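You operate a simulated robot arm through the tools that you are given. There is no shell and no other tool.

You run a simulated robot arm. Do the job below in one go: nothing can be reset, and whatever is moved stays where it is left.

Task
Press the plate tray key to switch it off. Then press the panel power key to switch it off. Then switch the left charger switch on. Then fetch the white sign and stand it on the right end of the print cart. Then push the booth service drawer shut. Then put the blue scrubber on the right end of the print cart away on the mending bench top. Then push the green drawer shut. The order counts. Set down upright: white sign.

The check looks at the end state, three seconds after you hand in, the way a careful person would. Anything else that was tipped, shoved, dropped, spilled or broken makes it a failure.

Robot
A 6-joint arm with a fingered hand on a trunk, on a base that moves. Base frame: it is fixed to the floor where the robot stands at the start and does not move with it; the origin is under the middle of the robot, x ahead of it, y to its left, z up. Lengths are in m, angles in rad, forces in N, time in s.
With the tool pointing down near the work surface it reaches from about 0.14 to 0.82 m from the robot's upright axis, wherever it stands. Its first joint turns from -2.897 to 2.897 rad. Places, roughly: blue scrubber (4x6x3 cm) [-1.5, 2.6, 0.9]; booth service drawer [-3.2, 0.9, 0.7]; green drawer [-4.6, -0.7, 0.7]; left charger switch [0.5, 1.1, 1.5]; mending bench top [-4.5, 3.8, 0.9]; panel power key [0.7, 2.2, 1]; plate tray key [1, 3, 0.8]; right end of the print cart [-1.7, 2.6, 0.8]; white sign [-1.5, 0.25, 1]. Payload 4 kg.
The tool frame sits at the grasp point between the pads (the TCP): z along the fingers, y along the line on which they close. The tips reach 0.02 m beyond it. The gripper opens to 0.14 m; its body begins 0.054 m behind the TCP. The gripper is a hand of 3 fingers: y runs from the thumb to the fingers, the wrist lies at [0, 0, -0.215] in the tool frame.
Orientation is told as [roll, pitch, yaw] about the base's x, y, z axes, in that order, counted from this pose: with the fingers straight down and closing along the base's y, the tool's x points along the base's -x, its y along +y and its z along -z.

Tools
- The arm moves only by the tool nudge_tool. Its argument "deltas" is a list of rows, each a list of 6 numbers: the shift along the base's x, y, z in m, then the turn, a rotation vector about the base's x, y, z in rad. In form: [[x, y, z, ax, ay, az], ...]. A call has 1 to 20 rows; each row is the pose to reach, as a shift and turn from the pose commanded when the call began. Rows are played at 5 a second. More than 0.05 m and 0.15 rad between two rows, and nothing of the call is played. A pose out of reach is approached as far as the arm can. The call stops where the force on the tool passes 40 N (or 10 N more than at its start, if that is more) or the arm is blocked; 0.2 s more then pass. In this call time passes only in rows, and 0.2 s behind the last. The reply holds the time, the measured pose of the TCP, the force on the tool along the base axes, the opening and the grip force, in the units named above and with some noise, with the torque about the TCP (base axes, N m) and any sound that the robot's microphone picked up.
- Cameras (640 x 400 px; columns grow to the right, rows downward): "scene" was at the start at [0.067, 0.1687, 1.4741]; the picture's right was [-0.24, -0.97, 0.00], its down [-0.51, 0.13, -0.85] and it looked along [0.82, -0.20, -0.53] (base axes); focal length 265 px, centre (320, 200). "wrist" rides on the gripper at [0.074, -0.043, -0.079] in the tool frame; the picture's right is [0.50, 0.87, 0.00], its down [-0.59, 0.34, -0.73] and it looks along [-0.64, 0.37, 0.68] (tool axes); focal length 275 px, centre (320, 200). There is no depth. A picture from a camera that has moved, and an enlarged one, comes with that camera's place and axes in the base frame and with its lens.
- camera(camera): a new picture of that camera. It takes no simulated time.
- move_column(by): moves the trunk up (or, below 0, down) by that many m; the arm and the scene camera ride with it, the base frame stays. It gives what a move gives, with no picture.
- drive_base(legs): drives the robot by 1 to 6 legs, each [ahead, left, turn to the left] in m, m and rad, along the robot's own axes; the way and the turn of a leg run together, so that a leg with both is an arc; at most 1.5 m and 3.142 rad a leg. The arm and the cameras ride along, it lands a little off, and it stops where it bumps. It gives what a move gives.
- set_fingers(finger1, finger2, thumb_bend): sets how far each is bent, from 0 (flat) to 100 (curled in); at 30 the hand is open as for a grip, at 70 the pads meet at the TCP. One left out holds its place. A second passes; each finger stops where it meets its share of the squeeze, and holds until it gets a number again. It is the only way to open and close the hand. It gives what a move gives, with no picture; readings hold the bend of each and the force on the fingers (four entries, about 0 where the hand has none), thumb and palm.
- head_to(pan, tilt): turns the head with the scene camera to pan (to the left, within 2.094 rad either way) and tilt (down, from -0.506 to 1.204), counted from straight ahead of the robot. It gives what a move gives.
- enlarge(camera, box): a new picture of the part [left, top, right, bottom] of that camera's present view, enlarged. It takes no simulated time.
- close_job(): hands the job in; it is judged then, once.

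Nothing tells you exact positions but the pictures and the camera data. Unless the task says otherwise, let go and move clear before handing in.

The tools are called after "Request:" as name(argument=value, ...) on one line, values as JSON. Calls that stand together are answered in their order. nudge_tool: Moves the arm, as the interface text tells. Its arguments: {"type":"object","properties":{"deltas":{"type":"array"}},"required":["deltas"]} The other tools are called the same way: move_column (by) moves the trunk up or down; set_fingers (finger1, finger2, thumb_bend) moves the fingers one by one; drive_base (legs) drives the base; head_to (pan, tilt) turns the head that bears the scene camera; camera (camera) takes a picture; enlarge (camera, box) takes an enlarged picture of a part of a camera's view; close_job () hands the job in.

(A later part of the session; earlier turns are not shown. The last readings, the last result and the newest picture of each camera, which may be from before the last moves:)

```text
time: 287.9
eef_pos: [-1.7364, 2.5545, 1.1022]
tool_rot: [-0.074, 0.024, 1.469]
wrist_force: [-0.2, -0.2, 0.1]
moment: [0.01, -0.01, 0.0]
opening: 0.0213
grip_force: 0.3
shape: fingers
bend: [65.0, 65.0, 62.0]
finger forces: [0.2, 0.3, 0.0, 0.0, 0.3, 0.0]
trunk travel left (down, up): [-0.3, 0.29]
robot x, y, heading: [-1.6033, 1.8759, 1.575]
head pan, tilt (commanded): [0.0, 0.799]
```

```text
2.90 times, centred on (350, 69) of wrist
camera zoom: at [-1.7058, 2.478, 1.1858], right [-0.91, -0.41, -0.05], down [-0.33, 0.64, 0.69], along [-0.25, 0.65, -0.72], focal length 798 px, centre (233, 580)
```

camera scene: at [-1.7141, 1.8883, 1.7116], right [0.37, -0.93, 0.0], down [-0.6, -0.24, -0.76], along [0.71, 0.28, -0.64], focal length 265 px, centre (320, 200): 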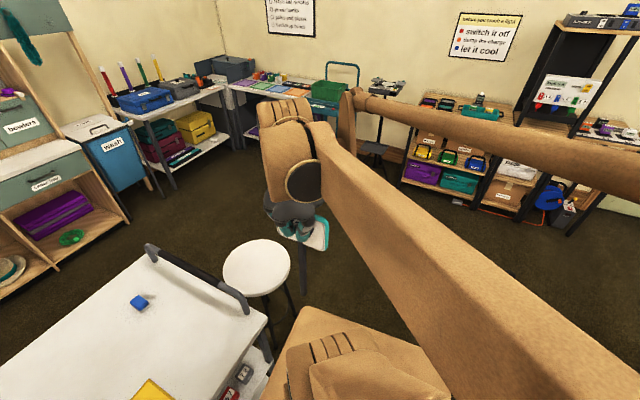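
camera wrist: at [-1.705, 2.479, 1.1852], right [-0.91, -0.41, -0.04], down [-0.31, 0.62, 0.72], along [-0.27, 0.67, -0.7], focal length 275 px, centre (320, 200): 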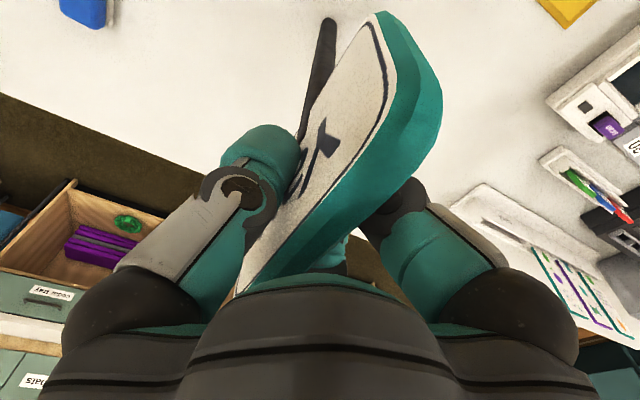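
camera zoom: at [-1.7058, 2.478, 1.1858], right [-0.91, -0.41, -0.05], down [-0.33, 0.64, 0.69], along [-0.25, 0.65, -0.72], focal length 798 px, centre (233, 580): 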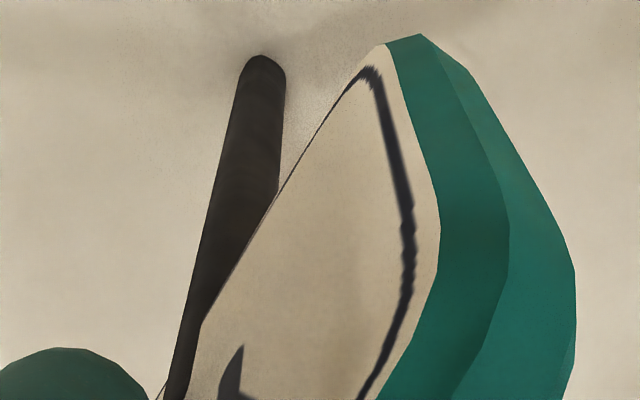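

Request:
set_fingers(finger1=65.0, finger2=65.0, thumb_bend=62.3)

Request:
enlarge(camera="wrist", box=[240, 0, 460, 138])

Request:
set_fingers(finger1=64.7, finger2=64.7, thumb_bend=62.0)

Request:
enlarge(camera="wrist", box=[240, 0, 460, 138])

Request:
enlarge(camera="scene", box=[315, 170, 365, 240])

```text
time: 288.9
eef_pos: [-1.7364, 2.5544, 1.1015]
tool_rot: [-0.074, 0.027, 1.47]
wrist_force: [-0.4, -0.5, 0.5]
moment: [0.01, 0.0, -0.02]
opening: 0.0214
grip_force: 0.3
shape: fingers
bend: [65.0, 65.0, 62.0]
finger forces: [0.2, 0.3, 0.1, 0.1, 0.4, 0.1]
trunk travel left (down, up): [-0.3, 0.29]
robot x, y, heading: [-1.6028, 1.8766, 1.576]
head pan, tilt (commanded): [0.0, 0.799]
```

```text
2.90 times, centred on (350, 69) of wrist
camera zoom: at [-1.7058, 2.478, 1.1858], right [-0.91, -0.41, -0.05], down [-0.33, 0.64, 0.69], along [-0.25, 0.65, -0.72], focal length 798 px, centre (233, 580)
```

zoom: 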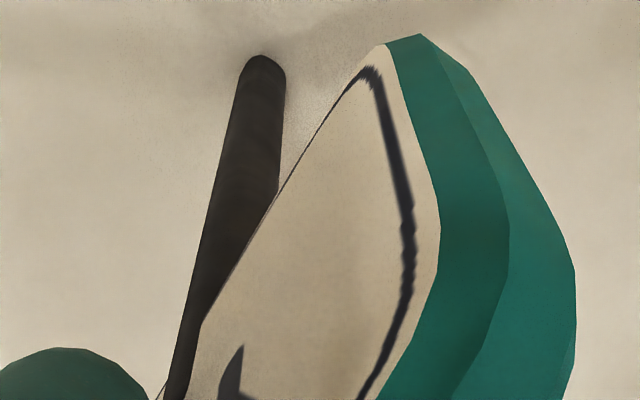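

```text
time: 289.9
eef_pos: [-1.736, 2.5546, 1.1015]
tool_rot: [-0.073, 0.026, 1.471]
wrist_force: [-0.6, -0.4, 1.0]
moment: [0.0, 0.01, 0.03]
opening: 0.0223
grip_force: 0.0
shape: fingers
bend: [64.0, 64.0, 62.0]
finger forces: [0.0, 0.1, 0.0, 0.0, 0.1, 0.0]
trunk travel left (down, up): [-0.3, 0.29]
robot x, y, heading: [-1.6021, 1.8785, 1.57]
head pan, tilt (commanded): [0.0, 0.799]
```

```text
2.90 times, centred on (350, 69) of wrist
camera zoom: at [-1.7058, 2.478, 1.1858], right [-0.91, -0.41, -0.05], down [-0.33, 0.64, 0.69], along [-0.25, 0.65, -0.72], focal length 798 px, centre (233, 580)
```

zoom: 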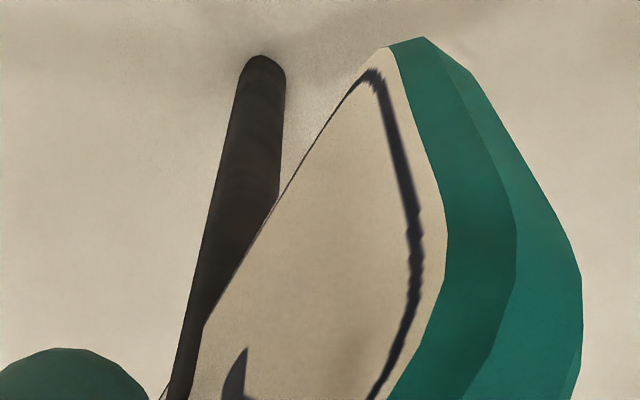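

```text
5.71 times, centred on (340, 205) of scene
camera zoom: at [-1.7936, 1.9383, 1.7033], right [1.0, 0.0, 0.0], down [0.0, -0.72, -0.7], along [0.0, 0.7, -0.72], focal length 1517 px, centre (206, 171)
```

zoom: 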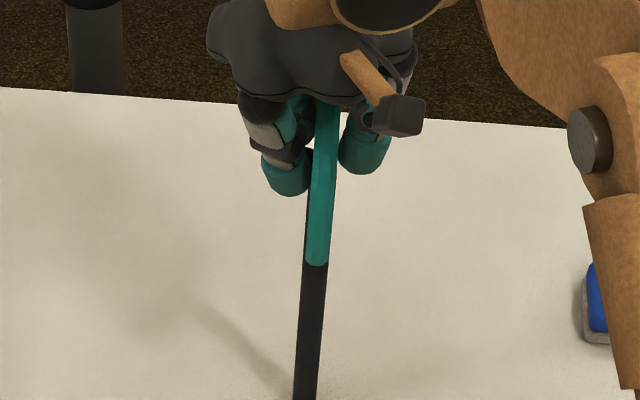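

Request:
set_fingers(finger1=64.5, finger2=64.5, thumb_bend=61.5)

Request:
enlarge(camera="wrist", box=[240, 0, 460, 138])

Request:
enlarge(camera="scene", box=[315, 170, 365, 240])

```text
time: 290.9
eef_pos: [-1.736, 2.5542, 1.1023]
tool_rot: [-0.073, 0.026, 1.468]
wrist_force: [0.2, 0.3, 0.1]
moment: [-0.02, 0.0, 0.03]
opening: 0.0238
grip_force: 0.0
shape: fingers
bend: [64.0, 64.0, 61.0]
finger forces: [0.0, 0.1, 0.0, 0.1, 0.1, 0.0]
trunk travel left (down, up): [-0.3, 0.29]
robot x, y, heading: [-1.6021, 1.8798, 1.577]
head pan, tilt (commanded): [0.0, 0.799]
```

```text
2.90 times, centred on (350, 69) of wrist
camera zoom: at [-1.7058, 2.478, 1.1858], right [-0.91, -0.41, -0.05], down [-0.33, 0.64, 0.69], along [-0.25, 0.65, -0.72], focal length 798 px, centre (233, 580)
```

zoom: 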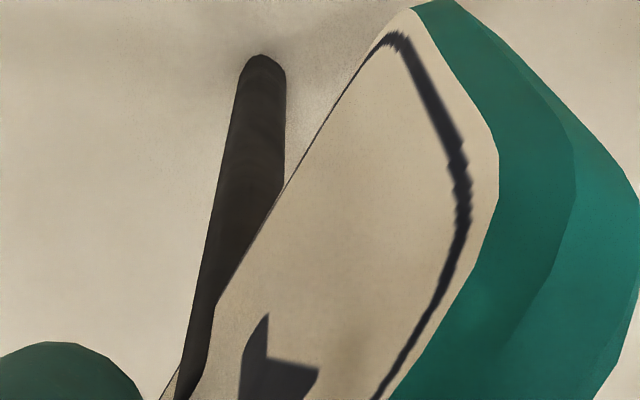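

```text
5.71 times, centred on (340, 205) of scene
camera zoom: at [-1.7936, 1.9383, 1.7033], right [1.0, 0.0, 0.0], down [0.0, -0.72, -0.7], along [0.0, 0.7, -0.72], focal length 1517 px, centre (206, 171)
```

zoom: 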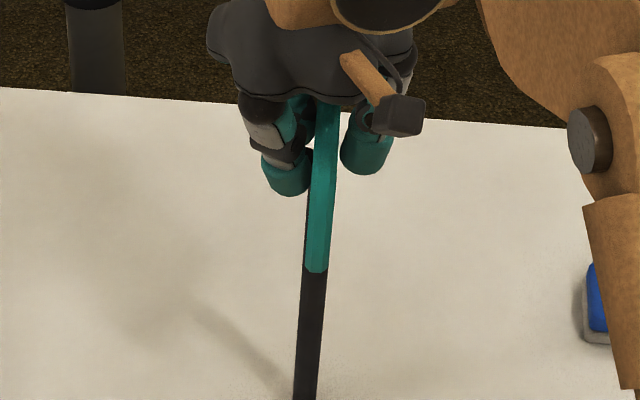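

It tips in-plane again as soon as it is free: the stick end doesn't support free standing. Re-grip now.

Request:
set_fingers(finger1=70, finger2=70, thumb_bend=70)

Request:
camera(camera="wrist")

Request:
camera(camera="scene")

```text
time: 291.9
eef_pos: [-1.7363, 2.554, 1.1017]
tool_rot: [-0.073, 0.026, 1.47]
wrist_force: [0.2, -0.2, -0.1]
moment: [0.03, 0.02, -0.03]
opening: 0.0164
grip_force: 12.4
shape: fingers
bend: [67.0, 67.0, 64.0]
finger forces: [6.2, 6.3, 0.0, 0.0, 12.5, 0.0]
trunk travel left (down, up): [-0.3, 0.29]
robot x, y, heading: [-1.6037, 1.8733, 1.574]
head pan, tilt (commanded): [0.0, 0.799]
```

```text
taken
camera wrist: at [-1.7058, 2.4781, 1.1858], right [-0.91, -0.41, -0.05], down [-0.33, 0.64, 0.69], along [-0.25, 0.65, -0.72], focal length 275 px, centre (320, 200)
```

wrist: 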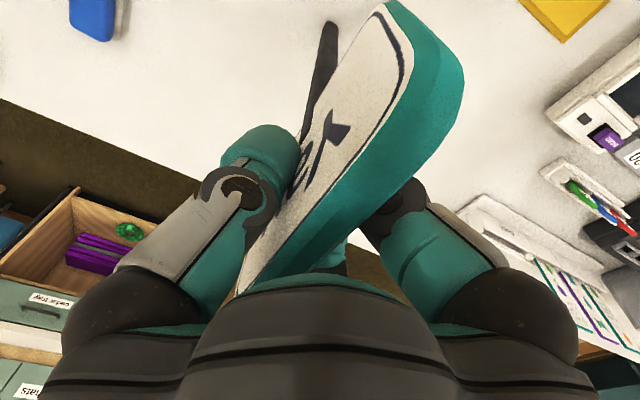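

```text
taken
camera scene: at [-1.7936, 1.9384, 1.7033], right [1.0, 0.0, 0.0], down [0.0, -0.72, -0.7], along [0.0, 0.7, -0.72], focal length 265 px, centre (320, 200)
```

scene: 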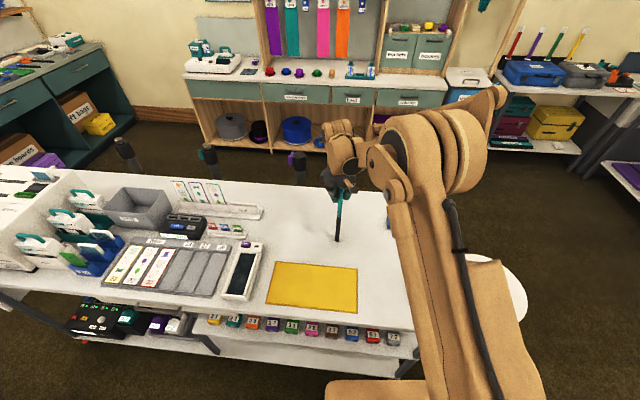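

Free standing on this narrow rounded stick isn't reliable, so I'll go back to the handle, but with less lean than before and properly aligned sideways. First re-measure the in-plane tilt beside the camera.

Request:
nudge_tool(deltas=[[0, 0, 0.045, 0, 0, 0], [0, 0, 0.09, 0, 0, 0], [0, 0, 0.135, 0, 0, 0], [0, 0, 0.18, 0, 0, 0], [0, 0, 0.225, 0, 0, 0], [0.027, -0.038, 0.23, 0, 0, 0], [0.054, -0.076, 0.23, 0, 0, 0], [0.081, -0.114, 0.23, 0, 0, 0], [0.108, -0.152, 0.23, 0, 0, 0], [0.135, -0.19, 0.23, 0, 0, 0], [0.162, -0.228, 0.23, 0, 0, 0], [0.189, -0.266, 0.23, 0, 0, 0], [0.216, -0.304, 0.23, 0, 0, 0], [0.243, -0.342, 0.23, 0, 0, 0], [0.27, -0.38, 0.23, 0, 0, 0], [0.297, -0.418, 0.23, 0, 0, 0], [0.324, -0.456, 0.23, 0, 0, 0], [0.351, -0.489, 0.23, 0, 0, 0]])

Request:
head_to(pan=-1.2, tilt=0.7)

Request:
enlarge(camera="scene", box=[270, 230, 340, 310])

```text
time: 295.7
eef_pos: [-1.3832, 2.0602, 1.3332]
tool_rot: [-0.074, 0.026, 1.47]
wrist_force: [0.6, -0.4, -1.6]
moment: [0.05, 0.01, -0.01]
opening: 0.0157
grip_force: 11.9
shape: fingers
bend: [67.0, 67.0, 64.0]
finger forces: [6.1, 6.3, 0.0, 0.1, 12.4, 0.0]
trunk travel left (down, up): [-0.3, 0.29]
robot x, y, heading: [-1.6047, 1.8804, 1.573]
head pan, tilt (commanded): [0.0, 0.799]
```

```text
time: 297.1
eef_pos: [-1.3829, 2.0608, 1.3333]
tool_rot: [-0.073, 0.026, 1.47]
wrist_force: [-1.1, 0.6, -0.6]
moment: [0.04, 0.05, 0.01]
opening: 0.0158
grip_force: 12.6
shape: fingers
bend: [67.0, 67.0, 64.0]
finger forces: [6.1, 6.3, 0.1, 0.0, 12.5, 0.0]
trunk travel left (down, up): [-0.3, 0.29]
robot x, y, heading: [-1.5997, 1.8758, 1.575]
head pan, tilt (commanded): [-1.201, 0.7]
```

```text
5.00 times, centred on (305, 270) of scene
camera zoom: at [-1.7141, 1.8883, 1.7116], right [0.37, -0.93, 0.0], down [-0.6, -0.24, -0.76], along [0.71, 0.28, -0.64], focal length 1327 px, centre (395, -150)
```

zoom: 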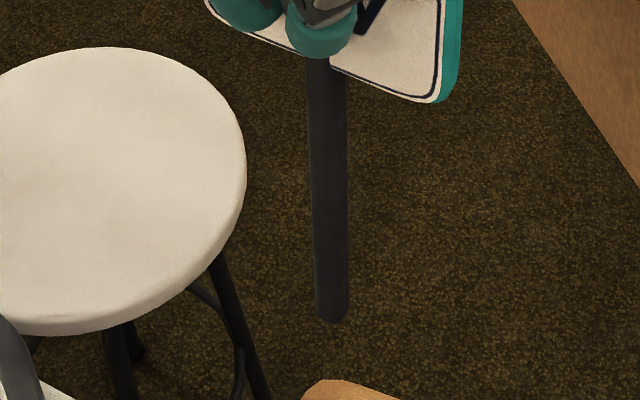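

In-plane tilt is −0.021 rad; I'll correct that and set the total lean toward the bar to ≈0.09 rad (5°), then move to just inside the bar.

Request:
nudge_tool(deltas=[[-0.005, 0.04, 0, -0.0057, 0.0459, 0], [-0.01, 0.08, 0, -0.0114, 0.0917, 0], [-0.015, 0.12, 0, -0.0114, 0.0917, 0], [-0.02, 0.16, 0, -0.0114, 0.0917, 0], [-0.025, 0.2, 0, -0.0114, 0.0917, 0], [-0.03, 0.24, 0, -0.0114, 0.0917, 0], [-0.035, 0.28, 0, -0.0114, 0.0917, 0], [-0.04, 0.32, 0, -0.0114, 0.0917, 0], [-0.047, 0.35, -0.02, -0.0114, 0.0917, 0], [-0.047, 0.35, -0.06, -0.0114, 0.0917, 0], [-0.047, 0.35, -0.1, -0.0114, 0.0917, 0], [-0.047, 0.35, -0.14, -0.0114, 0.0917, 0]])

Request:
head_to(pan=-0.3, tilt=1.0)

Request:
enlarge(camera="scene", box=[330, 90, 430, 210])

Request:
camera(camera="wrist")

```text
time: 299.7
eef_pos: [-1.431, 2.4148, 1.1922]
tool_rot: [0.016, 0.046, 1.472]
wrist_force: [0.4, -0.5, -0.2]
moment: [-0.02, 0.02, -0.02]
opening: 0.0159
grip_force: 12.1
shape: fingers
bend: [67.0, 67.0, 65.0]
finger forces: [6.0, 6.2, 0.0, 0.0, 12.4, 0.0]
trunk travel left (down, up): [-0.3, 0.29]
robot x, y, heading: [-1.6058, 1.8836, 1.576]
head pan, tilt (commanded): [-1.201, 0.7]
```

```text
time: 300.9
eef_pos: [-1.4313, 2.4147, 1.1933]
tool_rot: [0.016, 0.047, 1.473]
wrist_force: [0.0, 0.7, 0.6]
moment: [-0.02, 0.0, -0.03]
opening: 0.0151
grip_force: 12.2
shape: fingers
bend: [67.0, 67.0, 65.0]
finger forces: [5.9, 6.2, 0.0, 0.1, 12.3, 0.0]
trunk travel left (down, up): [-0.3, 0.29]
robot x, y, heading: [-1.6056, 1.882, 1.572]
head pan, tilt (commanded): [-0.3, 1.0]
```

```text
3.33 times, centred on (380, 150) of scene
camera zoom: at [-1.7726, 1.9243, 1.6883], right [0.96, -0.29, 0.0], down [-0.25, -0.8, -0.54], along [0.16, 0.52, -0.84], focal length 885 px, centre (120, 367)
```

zoom: 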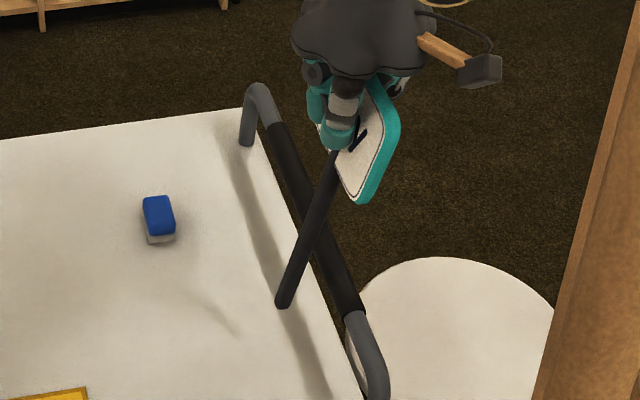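

```text
taken
camera wrist: at [-1.3939, 2.3398, 1.2746], right [-0.91, -0.41, 0.04], down [-0.26, 0.65, 0.71], along [-0.32, 0.64, -0.7], focal length 275 px, centre (320, 200)
```

wrist: 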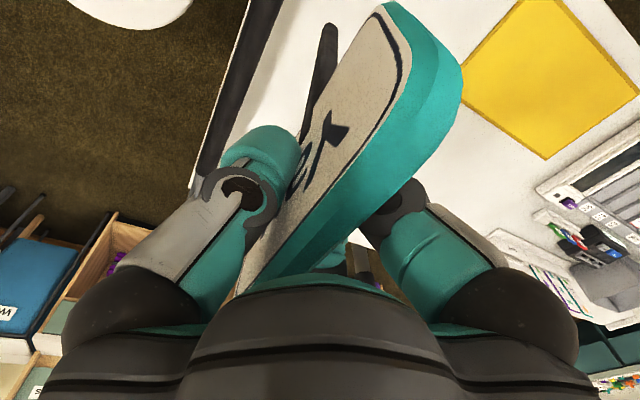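

Foot ≈(−1.445, 2.406), lean ≈0.08 rad. Approach the bar: first most of the way, ~1 cm above the surface.

Request:
nudge_tool(deltas=[[0.008, 0, -0.03, 0, 0, 0], [0.016, -0.001, -0.055, 0, 0, 0], [0.024, -0.002, -0.075, 0, 0, 0]])

Request:
enlarge(camera="wrist", box=[220, 0, 400, 112])

Request:
enlarge(camera="scene", box=[350, 130, 420, 210])

```text
time: 301.7
eef_pos: [-1.4084, 2.4116, 1.1174]
tool_rot: [0.017, 0.047, 1.471]
wrist_force: [-0.3, -0.9, -0.8]
moment: [0.0, -0.01, 0.01]
opening: 0.0155
grip_force: 12.1
shape: fingers
bend: [67.0, 67.0, 65.0]
finger forces: [6.1, 6.3, 0.0, 0.0, 12.3, 0.0]
trunk travel left (down, up): [-0.3, 0.29]
robot x, y, heading: [-1.6038, 1.8781, 1.572]
head pan, tilt (commanded): [-0.3, 1.0]
```

```text
3.56 times, centred on (310, 56) of wrist
camera zoom: at [-1.3698, 2.3367, 1.1987], right [-0.91, -0.41, 0.04], down [-0.26, 0.65, 0.71], along [-0.32, 0.64, -0.7], focal length 979 px, centre (356, 712)
```

zoom: 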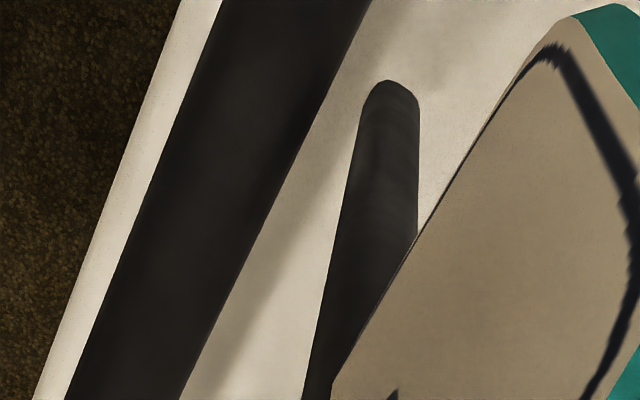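

```text
5.00 times, centred on (385, 170) of scene
camera zoom: at [-1.772, 1.925, 1.6883], right [0.96, -0.29, 0.0], down [-0.25, -0.81, -0.54], along [0.16, 0.52, -0.84], focal length 1327 px, centre (-5, 350)
```

zoom: 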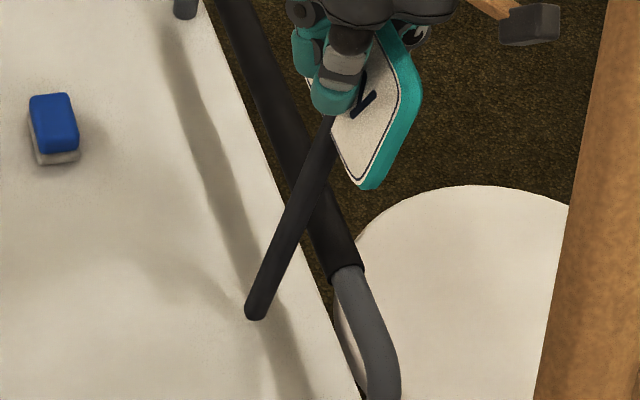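

Request:
nudge_tool(deltas=[[0.003, 0, -0.002, 0, 0, 0], [0.007, -0.001, -0.004, 0, 0, 0]])

Request:
enlarge(camera="wrist", box=[220, 0, 400, 112])

```text
time: 302.3
eef_pos: [-1.3998, 2.4104, 1.112]
tool_rot: [0.016, 0.046, 1.473]
wrist_force: [0.1, 0.5, -0.3]
moment: [0.04, 0.04, -0.03]
opening: 0.0156
grip_force: 12.4
shape: fingers
bend: [67.0, 67.0, 65.0]
finger forces: [6.2, 6.2, 0.0, 0.1, 12.2, 0.0]
trunk travel left (down, up): [-0.3, 0.29]
robot x, y, heading: [-1.607, 1.8769, 1.577]
head pan, tilt (commanded): [-0.3, 1.0]
```

```text
3.56 times, centred on (310, 56) of wrist
camera zoom: at [-1.3629, 2.336, 1.194], right [-0.91, -0.41, 0.04], down [-0.27, 0.65, 0.71], along [-0.32, 0.64, -0.7], focal length 979 px, centre (356, 712)
```

zoom: 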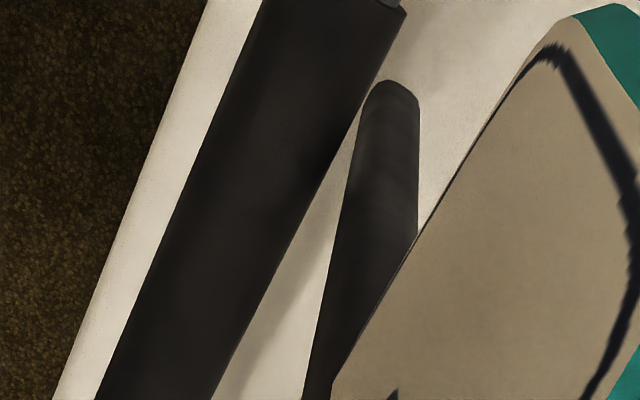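

Request:
nudge_tool(deltas=[[0.003, 0, -0.002, 0, 0, 0], [0.005, 0, -0.004, 0, 0, 0]])

Request:
enlarge(camera="wrist", box=[220, 0, 400, 112])

```text
time: 302.9
eef_pos: [-1.3954, 2.4105, 1.1081]
tool_rot: [0.014, 0.047, 1.472]
wrist_force: [-0.2, -0.2, 0.0]
moment: [0.0, -0.01, 0.02]
opening: 0.0157
grip_force: 12.7
shape: fingers
bend: [67.0, 67.0, 65.0]
finger forces: [6.1, 6.1, 0.0, 0.0, 12.3, 0.0]
trunk travel left (down, up): [-0.3, 0.29]
robot x, y, heading: [-1.6006, 1.8774, 1.572]
head pan, tilt (commanded): [-0.3, 1.0]
```

```text
3.56 times, centred on (310, 56) of wrist
camera zoom: at [-1.3581, 2.3362, 1.1902], right [-0.91, -0.41, 0.04], down [-0.26, 0.65, 0.71], along [-0.32, 0.64, -0.7], focal length 979 px, centre (356, 712)
```

zoom: 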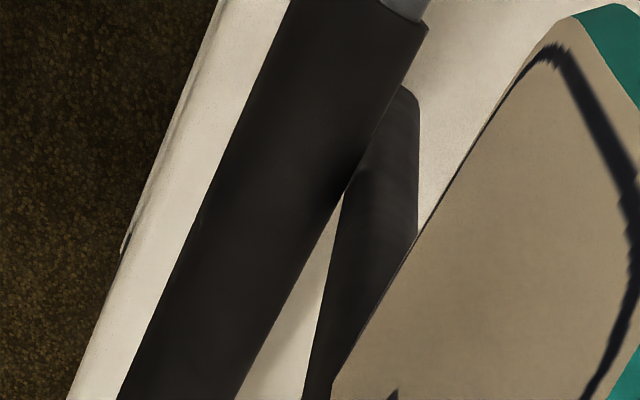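

Request:
nudge_tool(deltas=[[0.001, 0, -0.002, 0, 0, 0], [0.002, 0, -0.004, 0, 0, 0]])

Request:
nudge_tool(deltas=[[0, 0, -0.001, 0, 0, 0], [0, 0, -0.002, 0, 0, 0]])

```text
time: 303.5
eef_pos: [-1.3945, 2.4102, 1.1043]
tool_rot: [0.016, 0.045, 1.473]
wrist_force: [0.2, 0.6, -0.7]
moment: [0.0, 0.02, 0.0]
opening: 0.0157
grip_force: 12.3
shape: fingers
bend: [67.0, 67.0, 65.0]
finger forces: [6.1, 6.1, 0.1, 0.0, 12.3, 0.1]
trunk travel left (down, up): [-0.3, 0.29]
robot x, y, heading: [-1.6022, 1.8819, 1.572]
head pan, tilt (commanded): [-0.3, 1.0]
```

```text
time: 304.1
eef_pos: [-1.3931, 2.4098, 1.1028]
tool_rot: [0.015, 0.046, 1.473]
wrist_force: [0.6, 0.0, -0.5]
moment: [-0.02, 0.02, -0.02]
opening: 0.0156
grip_force: 11.7
shape: fingers
bend: [67.0, 67.0, 65.0]
finger forces: [6.2, 6.2, 0.0, 0.0, 12.3, 0.1]
trunk travel left (down, up): [-0.3, 0.29]
robot x, y, heading: [-1.6059, 1.8764, 1.574]
head pan, tilt (commanded): [-0.3, 1.0]
```

Request:
nudge_tool(deltas=[[0, 0, -0.001, 0, 0, 0], [0, 0, -0.002, 0, 0, 0]])

Request:
enlarge(camera="wrist", box=[220, 0, 400, 112])

Request:
enlarge(camera="scene", box=[350, 130, 420, 210])

```text
time: 304.7
eef_pos: [-1.3939, 2.4106, 1.0996]
tool_rot: [0.015, 0.045, 1.473]
wrist_force: [-0.9, -0.6, 3.4]
moment: [-0.03, 0.0, 0.03]
opening: 0.0156
grip_force: 12.7
shape: fingers
bend: [67.0, 67.0, 65.0]
finger forces: [6.3, 6.4, 0.0, 0.1, 12.8, 0.1]
trunk travel left (down, up): [-0.3, 0.29]
robot x, y, heading: [-1.6038, 1.8766, 1.57]
head pan, tilt (commanded): [-0.3, 1.0]
```

```text
3.56 times, centred on (310, 56) of wrist
camera zoom: at [-1.3558, 2.3363, 1.1825], right [-0.91, -0.41, 0.04], down [-0.26, 0.65, 0.71], along [-0.32, 0.64, -0.7], focal length 979 px, centre (356, 712)
```

zoom: 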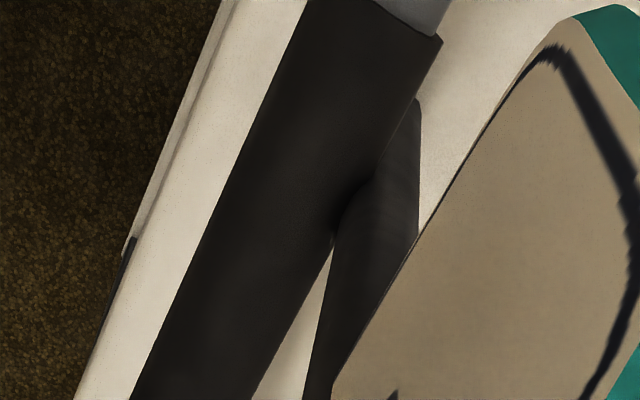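

```text
5.00 times, centred on (385, 170) of scene
camera zoom: at [-1.7728, 1.9238, 1.6883], right [0.96, -0.29, 0.0], down [-0.25, -0.8, -0.54], along [0.16, 0.52, -0.84], focal length 1327 px, centre (-5, 350)
```

zoom: 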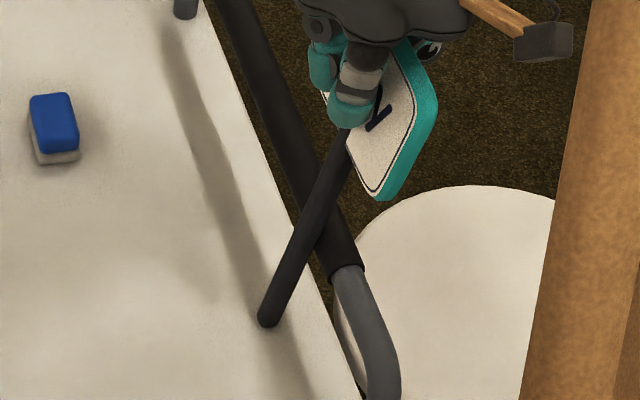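

Foot is down (3.4 N), lean ≈4°, stick at the bar. Gentle release: relax, then thumb off first.

Request:
set_fingers(finger1=66.3, finger2=66.3, thumb_bend=63.7)

Request:
set_fingers(finger1=66.0, finger2=66.0, thumb_bend=63.0)

Request:
set_fingers(thumb_bend=62.0)

Request:
enlarge(camera="wrist", box=[220, 0, 400, 112])

Request:
enlarge(camera="scene", box=[350, 130, 420, 210])

```text
time: 305.7
eef_pos: [-1.3938, 2.4117, 1.101]
tool_rot: [0.015, 0.046, 1.473]
wrist_force: [-0.5, -0.4, 3.1]
moment: [0.0, -0.04, 0.02]
opening: 0.0189
grip_force: 1.5
shape: fingers
bend: [66.0, 66.0, 63.0]
finger forces: [0.9, 0.8, 0.0, 0.0, 1.7, 0.0]
trunk travel left (down, up): [-0.3, 0.29]
robot x, y, heading: [-1.6022, 1.8752, 1.576]
head pan, tilt (commanded): [-0.3, 1.0]
```

```text
time: 306.7
eef_pos: [-1.3928, 2.411, 1.1006]
tool_rot: [0.015, 0.045, 1.473]
wrist_force: [0.2, 0.1, 2.0]
moment: [0.05, -0.01, 0.0]
opening: 0.019
grip_force: 1.8
shape: fingers
bend: [66.0, 66.0, 63.0]
finger forces: [0.9, 0.8, 0.0, 0.0, 1.8, 0.1]
trunk travel left (down, up): [-0.3, 0.29]
robot x, y, heading: [-1.6019, 1.8771, 1.576]
head pan, tilt (commanded): [-0.3, 1.0]
```

```text
time: 307.7
eef_pos: [-1.3934, 2.4127, 1.1011]
tool_rot: [0.017, 0.047, 1.474]
wrist_force: [0.3, 0.0, 0.9]
moment: [-0.04, 0.01, 0.01]
opening: 0.0206
grip_force: 0.7
shape: fingers
bend: [66.0, 66.0, 62.0]
finger forces: [0.5, 0.3, 0.1, 0.0, 0.6, 0.1]
trunk travel left (down, up): [-0.3, 0.29]
robot x, y, heading: [-1.6056, 1.8774, 1.581]
head pan, tilt (commanded): [-0.3, 1.0]
```

```text
3.56 times, centred on (310, 56) of wrist
camera zoom: at [-1.3558, 2.3365, 1.1822], right [-0.91, -0.41, 0.04], down [-0.26, 0.65, 0.71], along [-0.32, 0.64, -0.7], focal length 979 px, centre (356, 712)
```

zoom: 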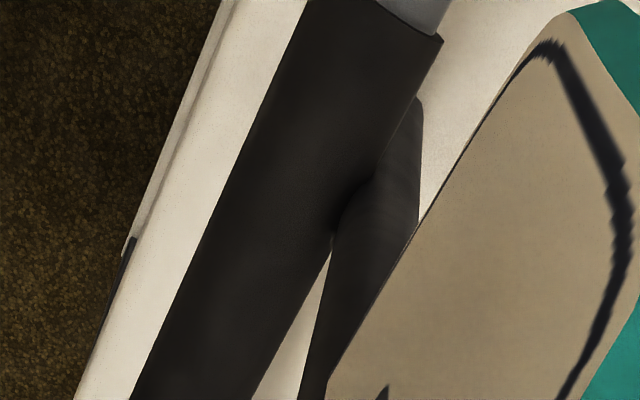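

```text
5.00 times, centred on (385, 170) of scene
camera zoom: at [-1.7727, 1.9241, 1.6882], right [0.96, -0.29, 0.0], down [-0.25, -0.81, -0.54], along [0.16, 0.52, -0.84], focal length 1327 px, centre (-5, 350)
```

zoom: 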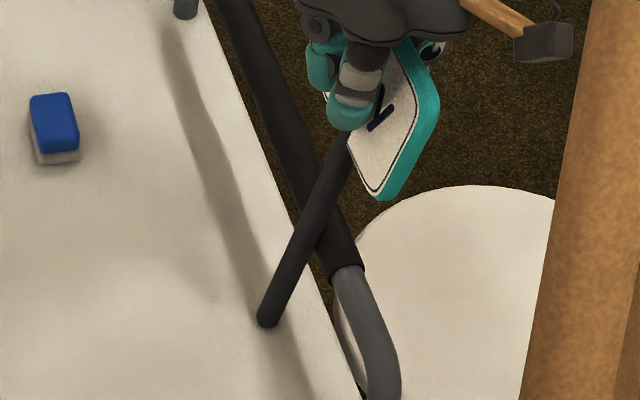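

Stable so far. Continue: thumb a little further, watching for movement.

Request:
set_fingers(thumb_bend=61.0)

Request:
enlarge(camera="wrist", box=[220, 0, 400, 112])

Request:
set_fingers(thumb_bend=60.0)

Request:
enlarge(camera="wrist", box=[220, 0, 400, 112])

Request:
enlarge(camera="scene", box=[350, 130, 420, 210])

```text
time: 308.7
eef_pos: [-1.394, 2.4116, 1.0998]
tool_rot: [0.017, 0.046, 1.472]
wrist_force: [0.5, -0.6, -0.1]
moment: [0.0, 0.01, 0.0]
opening: 0.0214
grip_force: 0.0
shape: fingers
bend: [66.0, 66.0, 61.0]
finger forces: [0.0, 0.0, 0.0, 0.0, 0.1, 0.0]
trunk travel left (down, up): [-0.3, 0.29]
robot x, y, heading: [-1.6045, 1.8793, 1.576]
head pan, tilt (commanded): [-0.3, 1.0]
```

```text
3.56 times, centred on (310, 56) of wrist
camera zoom: at [-1.3558, 2.3365, 1.1822], right [-0.91, -0.41, 0.04], down [-0.26, 0.65, 0.71], along [-0.32, 0.64, -0.7], focal length 979 px, centre (356, 712)
```

zoom: 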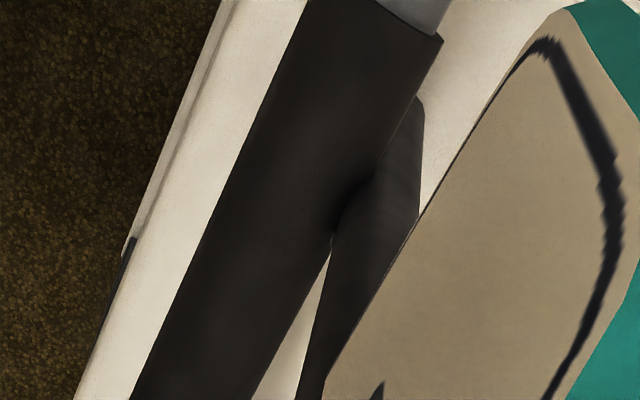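

```text
time: 309.7
eef_pos: [-1.3937, 2.4113, 1.1007]
tool_rot: [0.015, 0.044, 1.472]
wrist_force: [-0.9, -0.2, 0.1]
moment: [0.01, 0.04, -0.01]
opening: 0.0231
grip_force: 0.0
shape: fingers
bend: [66.0, 66.0, 60.0]
finger forces: [0.1, 0.1, 0.0, 0.0, 0.1, 0.0]
trunk travel left (down, up): [-0.3, 0.29]
robot x, y, heading: [-1.5998, 1.8788, 1.574]
head pan, tilt (commanded): [-0.3, 1.0]
```

```text
3.56 times, centred on (310, 56) of wrist
camera zoom: at [-1.3558, 2.3365, 1.1822], right [-0.91, -0.41, 0.04], down [-0.26, 0.65, 0.71], along [-0.32, 0.64, -0.7], focal length 979 px, centre (356, 712)
```

zoom: 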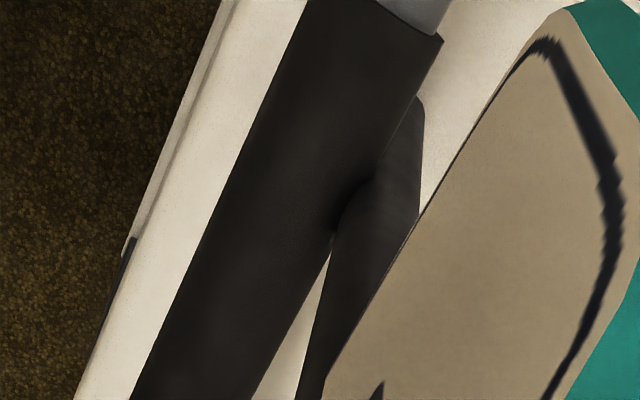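

```text
5.00 times, centred on (385, 170) of scene
camera zoom: at [-1.7727, 1.9242, 1.6882], right [0.96, -0.29, 0.0], down [-0.25, -0.81, -0.54], along [0.16, 0.52, -0.84], focal length 1327 px, centre (-5, 350)
```

zoom: 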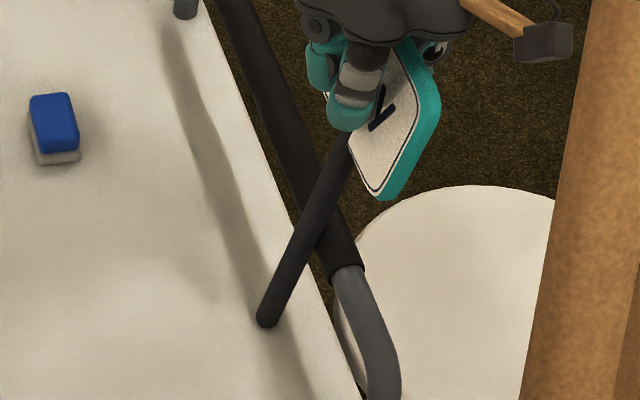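

No movement between the last two steps — it's resting on foot and bar. Open the thumb fully, then the fingers slowly.

Request:
set_fingers(thumb_bend=45)

Request:
set_fingers(finger1=64.5, finger2=64.5)

Request:
enlarge(camera="wrist", box=[220, 0, 400, 112])

Request:
set_fingers(finger1=62, finger2=62)

Request:
enlarge(camera="wrist", box=[220, 0, 400, 112])

Request:
enlarge(camera="scene", box=[350, 130, 420, 210])

```text
time: 310.7
eef_pos: [-1.3931, 2.4123, 1.1004]
tool_rot: [0.015, 0.045, 1.472]
wrist_force: [-0.2, 0.1, 0.6]
moment: [0.0, -0.02, -0.02]
opening: 0.0488
grip_force: 0.1
shape: fingers
bend: [66.0, 66.0, 45.0]
finger forces: [0.0, 0.1, 0.0, 0.0, 0.0, 0.1]
trunk travel left (down, up): [-0.3, 0.29]
robot x, y, heading: [-1.6029, 1.8788, 1.574]
head pan, tilt (commanded): [-0.3, 1.0]
```

```text
time: 311.7
eef_pos: [-1.3925, 2.4102, 1.1006]
tool_rot: [0.017, 0.045, 1.473]
wrist_force: [-0.1, -0.2, 0.9]
moment: [0.0, -0.01, 0.01]
opening: 0.0514
grip_force: 0.1
shape: fingers
bend: [64.0, 64.0, 45.0]
finger forces: [0.0, 0.0, 0.0, 0.0, 0.0, 0.0]
trunk travel left (down, up): [-0.3, 0.29]
robot x, y, heading: [-1.6007, 1.8761, 1.575]
head pan, tilt (commanded): [-0.3, 1.0]
```

```text
3.56 times, centred on (310, 56) of wrist
camera zoom: at [-1.3558, 2.3365, 1.1822], right [-0.91, -0.41, 0.04], down [-0.26, 0.65, 0.71], along [-0.32, 0.64, -0.7], focal length 979 px, centre (356, 712)
```

zoom: 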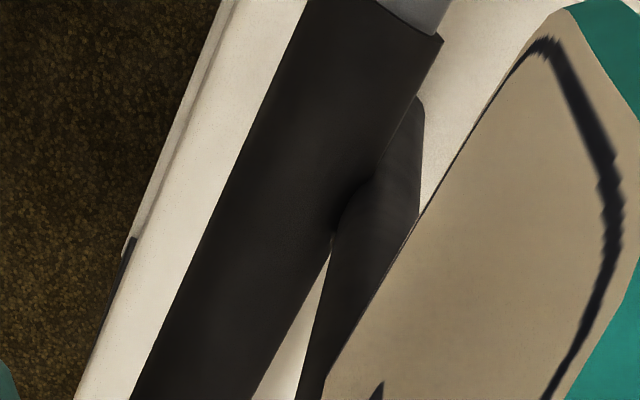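

```text
time: 312.7
eef_pos: [-1.3941, 2.4109, 1.1003]
tool_rot: [0.017, 0.044, 1.473]
wrist_force: [-0.1, -0.3, -0.3]
moment: [0.01, 0.01, -0.01]
opening: 0.0541
grip_force: 0.1
shape: fingers
bend: [62.0, 62.0, 45.0]
finger forces: [0.0, 0.0, 0.1, 0.0, 0.1, 0.0]
trunk travel left (down, up): [-0.3, 0.29]
robot x, y, heading: [-1.6001, 1.8802, 1.574]
head pan, tilt (commanded): [-0.3, 1.0]
```

```text
3.56 times, centred on (310, 56) of wrist
camera zoom: at [-1.3558, 2.3365, 1.1822], right [-0.91, -0.41, 0.04], down [-0.26, 0.65, 0.71], along [-0.32, 0.64, -0.7], focal length 979 px, centre (356, 712)
```

zoom: 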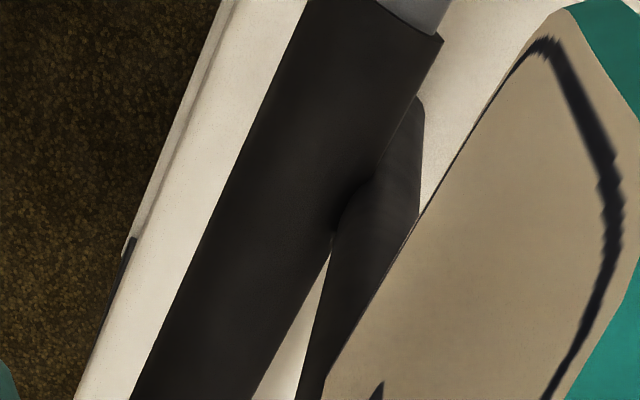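

```text
5.00 times, centred on (385, 170) of scene
camera zoom: at [-1.7727, 1.9242, 1.6882], right [0.96, -0.29, 0.0], down [-0.25, -0.81, -0.54], along [0.16, 0.52, -0.84], focal length 1327 px, centre (-5, 350)
```

zoom: 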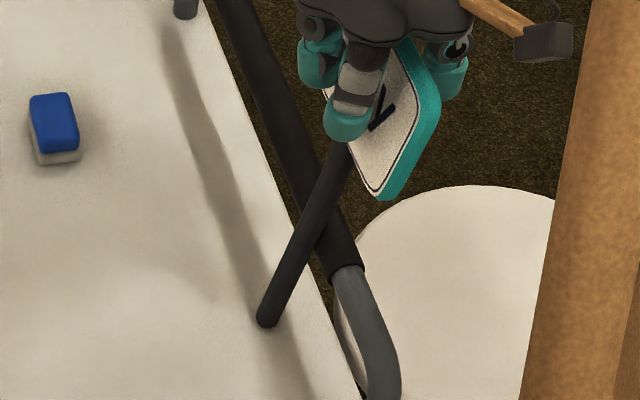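

Completely still with the digits off. Open wide and lift straight up.

Request:
set_fingers(finger1=48, finger2=48, thumb_bend=40)

Request:
nudge_tool(deltas=[[0.002, 0, 0.02, 0, 0, 0], [0.004, 0, 0.05, 0, 0, 0], [0.006, 0, 0.09, 0, 0, 0], [0.007, 0, 0.13, 0, 0, 0], [0.007, 0, 0.17, 0, 0, 0], [0.007, 0, 0.21, 0, 0, 0]])

Request:
enlarge(camera="scene", box=[330, 110, 430, 210])

```text
time: 313.7
eef_pos: [-1.3933, 2.411, 1.1008]
tool_rot: [0.016, 0.043, 1.472]
wrist_force: [-0.8, 0.6, 1.3]
moment: [-0.05, -0.01, 0.0]
opening: 0.0825
grip_force: 0.0
shape: fingers
bend: [48.0, 48.0, 40.0]
finger forces: [0.0, 0.0, 0.1, 0.0, 0.1, 0.1]
trunk travel left (down, up): [-0.3, 0.29]
robot x, y, heading: [-1.6003, 1.8777, 1.574]
head pan, tilt (commanded): [-0.3, 1.0]
```

```text
time: 315.1
eef_pos: [-1.3868, 2.4093, 1.3099]
tool_rot: [0.015, 0.046, 1.472]
wrist_force: [-0.1, -0.3, -0.2]
moment: [0.0, 0.0, 0.01]
opening: 0.0825
grip_force: 0.0
shape: fingers
bend: [48.0, 48.0, 40.0]
finger forces: [0.1, 0.1, 0.0, 0.1, 0.0, 0.1]
trunk travel left (down, up): [-0.3, 0.29]
robot x, y, heading: [-1.6056, 1.8775, 1.574]
head pan, tilt (commanded): [-0.3, 1.0]
```

```text
4.00 times, centred on (380, 160) of scene
camera zoom: at [-1.7728, 1.9234, 1.6883], right [0.96, -0.29, 0.0], down [-0.25, -0.8, -0.54], along [0.16, 0.52, -0.84], focal length 1062 px, centre (80, 360)
```

zoom: 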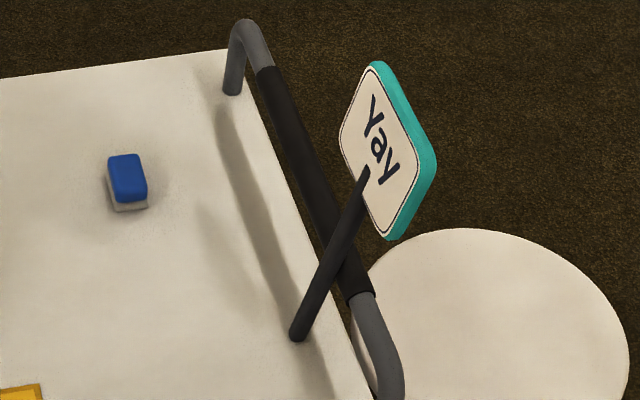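

The sign stands against the handle with only ~3–4° lean. Next is the booth service drawer. I'll raise the hand clear and retract it, then drive left along the aisle.

Request:
move_column(by=0.15)

Request:
nudge_tool(deltas=[[-0.02, -0.04, 0, 0, 0, 0], [-0.04, -0.08, 0, 0, 0, 0], [-0.06, -0.12, 0, 0, 0, 0], [-0.08, -0.16, 0, 0, 0, 0], [-0.1, -0.19, 0, 0, 0, 0]])

Request:
enlarge(camera="scene", box=[330, 110, 430, 210])

```text
time: 316.9
eef_pos: [-1.3871, 2.4116, 1.4591]
tool_rot: [0.016, 0.045, 1.473]
wrist_force: [0.2, -1.0, -0.6]
moment: [-0.02, -0.02, -0.01]
opening: 0.0828
grip_force: 0.0
shape: fingers
bend: [48.0, 48.0, 40.0]
finger forces: [0.0, 0.0, 0.0, 0.0, 0.0, 0.0]
trunk travel left (down, up): [-0.45, 0.14]
robot x, y, heading: [-1.6011, 1.8755, 1.57]
head pan, tilt (commanded): [-0.3, 1.0]
```

```text
time: 318.1
eef_pos: [-1.4885, 2.2206, 1.4611]
tool_rot: [0.016, 0.045, 1.472]
wrist_force: [-1.4, -0.4, -0.1]
moment: [0.04, -0.01, -0.02]
opening: 0.0826
grip_force: 0.0
shape: fingers
bend: [48.0, 48.0, 40.0]
finger forces: [0.1, 0.0, 0.0, 0.0, 0.0, 0.1]
trunk travel left (down, up): [-0.45, 0.14]
robot x, y, heading: [-1.5993, 1.8801, 1.573]
head pan, tilt (commanded): [-0.3, 1.0]
```

```text
4.00 times, centred on (380, 160) of scene
camera zoom: at [-1.7738, 1.9223, 1.8382], right [0.96, -0.29, 0.0], down [-0.25, -0.8, -0.54], along [0.16, 0.52, -0.84], focal length 1062 px, centre (80, 360)
```

zoom: 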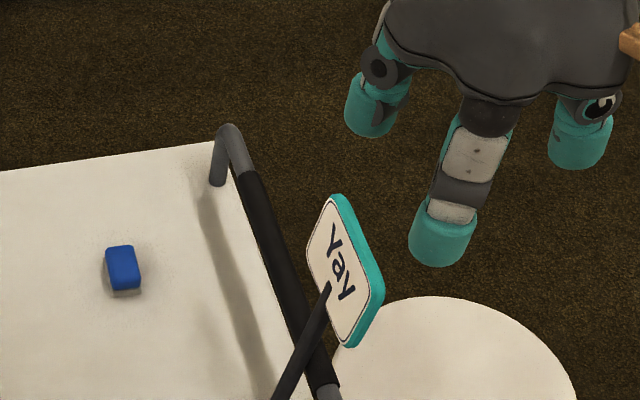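

Request:
drive_base(legs=[[0, 0.95, 0]])

Request:
head_to(pan=2.0, tilt=0.7)

Request:
camera(camera="scene")

```text
time: 323.1
eef_pos: [-2.4573, 2.207, 1.461]
tool_rot: [0.015, 0.045, 1.502]
wrist_force: [-0.4, -0.5, 0.2]
moment: [-0.01, -0.03, 0.01]
opening: 0.0824
grip_force: 0.0
shape: fingers
bend: [48.0, 48.0, 40.0]
finger forces: [0.0, 0.0, 0.0, 0.1, 0.1, 0.0]
trunk travel left (down, up): [-0.45, 0.14]
robot x, y, heading: [-2.5613, 1.8553, 1.606]
head pan, tilt (commanded): [-0.3, 1.0]
```

```text
time: 325.2
eef_pos: [-2.4569, 2.2074, 1.4614]
tool_rot: [0.017, 0.045, 1.5]
wrist_force: [0.1, -0.6, 0.6]
moment: [0.03, 0.0, 0.0]
opening: 0.0824
grip_force: 0.0
shape: fingers
bend: [48.0, 48.0, 40.0]
finger forces: [0.1, 0.0, 0.0, 0.0, 0.0, 0.0]
trunk travel left (down, up): [-0.45, 0.14]
robot x, y, heading: [-2.5622, 1.8602, 1.603]
head pan, tilt (commanded): [2.0, 0.7]
```

```text
taken
camera scene: at [-2.827, 1.7962, 1.8616], right [-0.45, 0.9, 0.0], down [0.58, 0.29, -0.76], along [-0.68, -0.34, -0.64], focal length 265 px, centre (320, 200)
```

scene: 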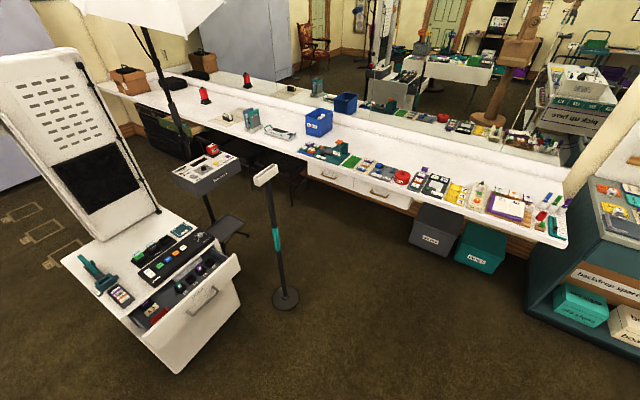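

The open booth drawer's front runs from about (−2.90, 0.99) to (−3.37, 1.07), facing +y. I'll turn around and stand in front of it.

Request:
drive_base(legs=[[0, 0, 2.95]])

Request:
head_to(pan=-0.3, tilt=0.7)

Request:
camera(camera="scene")

```text
time: 332.5
eef_pos: [-2.7335, 1.5394, 1.4622]
tool_rot: [0.017, 0.045, -1.84]
wrist_force: [0.1, -0.1, -0.5]
moment: [-0.01, -0.01, 0.0]
opening: 0.0824
grip_force: 0.1
shape: fingers
bend: [48.0, 48.0, 40.0]
finger forces: [0.0, 0.0, 0.0, 0.0, 0.0, 0.0]
trunk travel left (down, up): [-0.45, 0.14]
robot x, y, heading: [-2.5609, 1.8614, -1.738]
head pan, tilt (commanded): [2.0, 0.7]
```

```text
time: 334.6
eef_pos: [-2.7338, 1.5405, 1.462]
tool_rot: [0.016, 0.046, -1.842]
wrist_force: [0.2, 0.4, -0.4]
moment: [-0.01, 0.02, 0.0]
opening: 0.0825
grip_force: 0.0
shape: fingers
bend: [48.0, 48.0, 40.0]
finger forces: [0.0, 0.0, 0.1, 0.1, 0.0, 0.0]
trunk travel left (down, up): [-0.45, 0.14]
robot x, y, heading: [-2.5587, 1.8571, -1.735]
head pan, tilt (commanded): [-0.3, 0.7]
```

```text
taken
camera scene: at [-2.4091, 1.7721, 1.8616], right [-0.89, 0.45, 0.0], down [0.29, 0.58, -0.76], along [-0.34, -0.68, -0.64], focal length 265 px, centre (320, 200)
```

scene: 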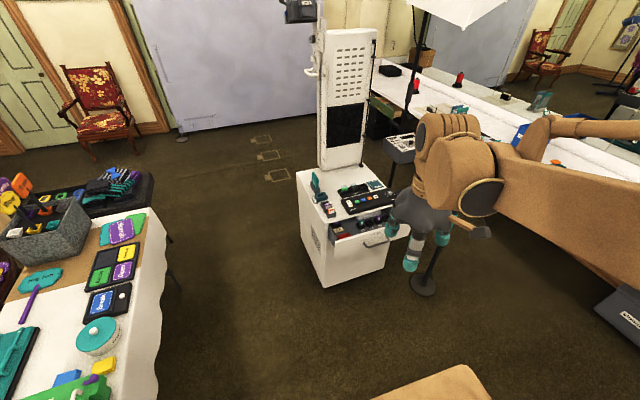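

Request:
drive_base(legs=[[0, -0.43, 0], [0.2, 0, 0]])

Request:
head_to(pan=-0.25, tilt=0.9)

Request:
camera(camera="scene")

Request:
camera(camera="wrist")

```text
time: 338.5
eef_pos: [-3.1954, 1.4136, 1.4619]
tool_rot: [0.015, 0.048, -1.844]
wrist_force: [-0.3, 0.3, 0.1]
moment: [0.01, -0.01, 0.02]
opening: 0.0829
grip_force: 0.0
shape: fingers
bend: [48.0, 48.0, 40.0]
finger forces: [0.0, 0.0, 0.0, 0.0, 0.0, 0.1]
trunk travel left (down, up): [-0.45, 0.14]
robot x, y, heading: [-3.0217, 1.7364, -1.736]
head pan, tilt (commanded): [-0.3, 0.7]
```

```text
time: 339.2
eef_pos: [-3.1955, 1.4179, 1.4618]
tool_rot: [0.016, 0.045, -1.841]
wrist_force: [-1.0, 1.0, -0.6]
moment: [-0.01, 0.03, -0.01]
opening: 0.0824
grip_force: 0.1
shape: fingers
bend: [48.0, 48.0, 40.0]
finger forces: [0.0, 0.0, 0.1, 0.0, 0.0, 0.0]
trunk travel left (down, up): [-0.45, 0.14]
robot x, y, heading: [-3.0237, 1.7388, -1.739]
head pan, tilt (commanded): [-0.25, 0.901]
```

```text
taken
camera scene: at [-2.8627, 1.6548, 1.8455], right [-0.91, 0.41, 0.0], down [0.32, 0.72, -0.62], along [-0.25, -0.57, -0.78], focal length 265 px, centre (320, 200)
```

scene: 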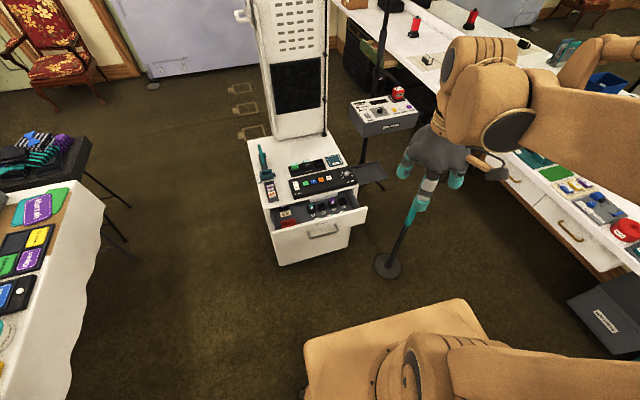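

```text
taken
camera wrist: at [-3.2182, 1.496, 1.5433], right [0.97, 0.25, 0.04], down [0.15, -0.69, 0.71], along [0.2, -0.68, -0.7], focal length 275 px, centre (320, 200)
```

wrist: 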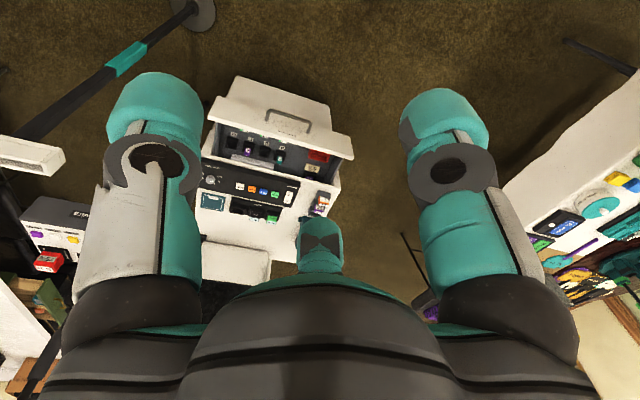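

Request:
enlarge(camera="scene", box=[230, 120, 400, 280])

Request:
enlarge(camera="wrist", box=[180, 60, 380, 260])

```text
2.50 times, centred on (315, 200) of scene
camera zoom: at [-2.8627, 1.6548, 1.8455], right [-0.91, 0.41, 0.0], down [0.32, 0.72, -0.62], along [-0.25, -0.57, -0.78], focal length 664 px, centre (332, 200)
```

zoom: 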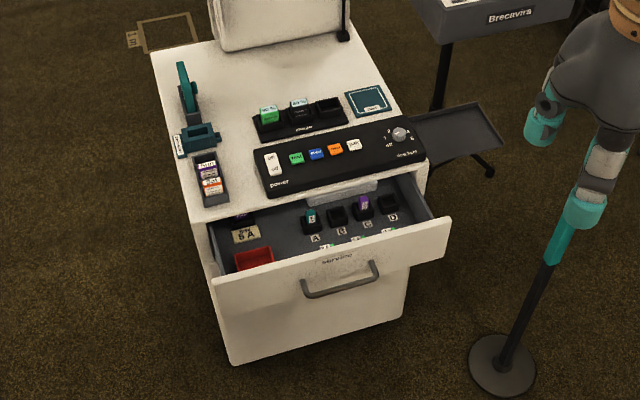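

```text
2.00 times, centred on (280, 160) of wrist
camera zoom: at [-3.2182, 1.496, 1.5433], right [0.97, 0.25, 0.04], down [0.15, -0.69, 0.71], along [0.2, -0.68, -0.7], focal length 551 px, centre (400, 280)
```

zoom: 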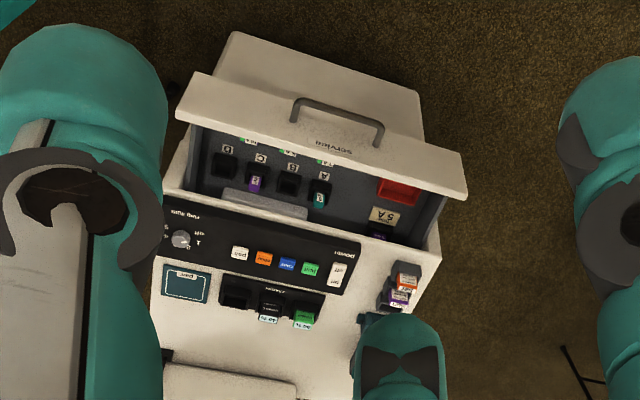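

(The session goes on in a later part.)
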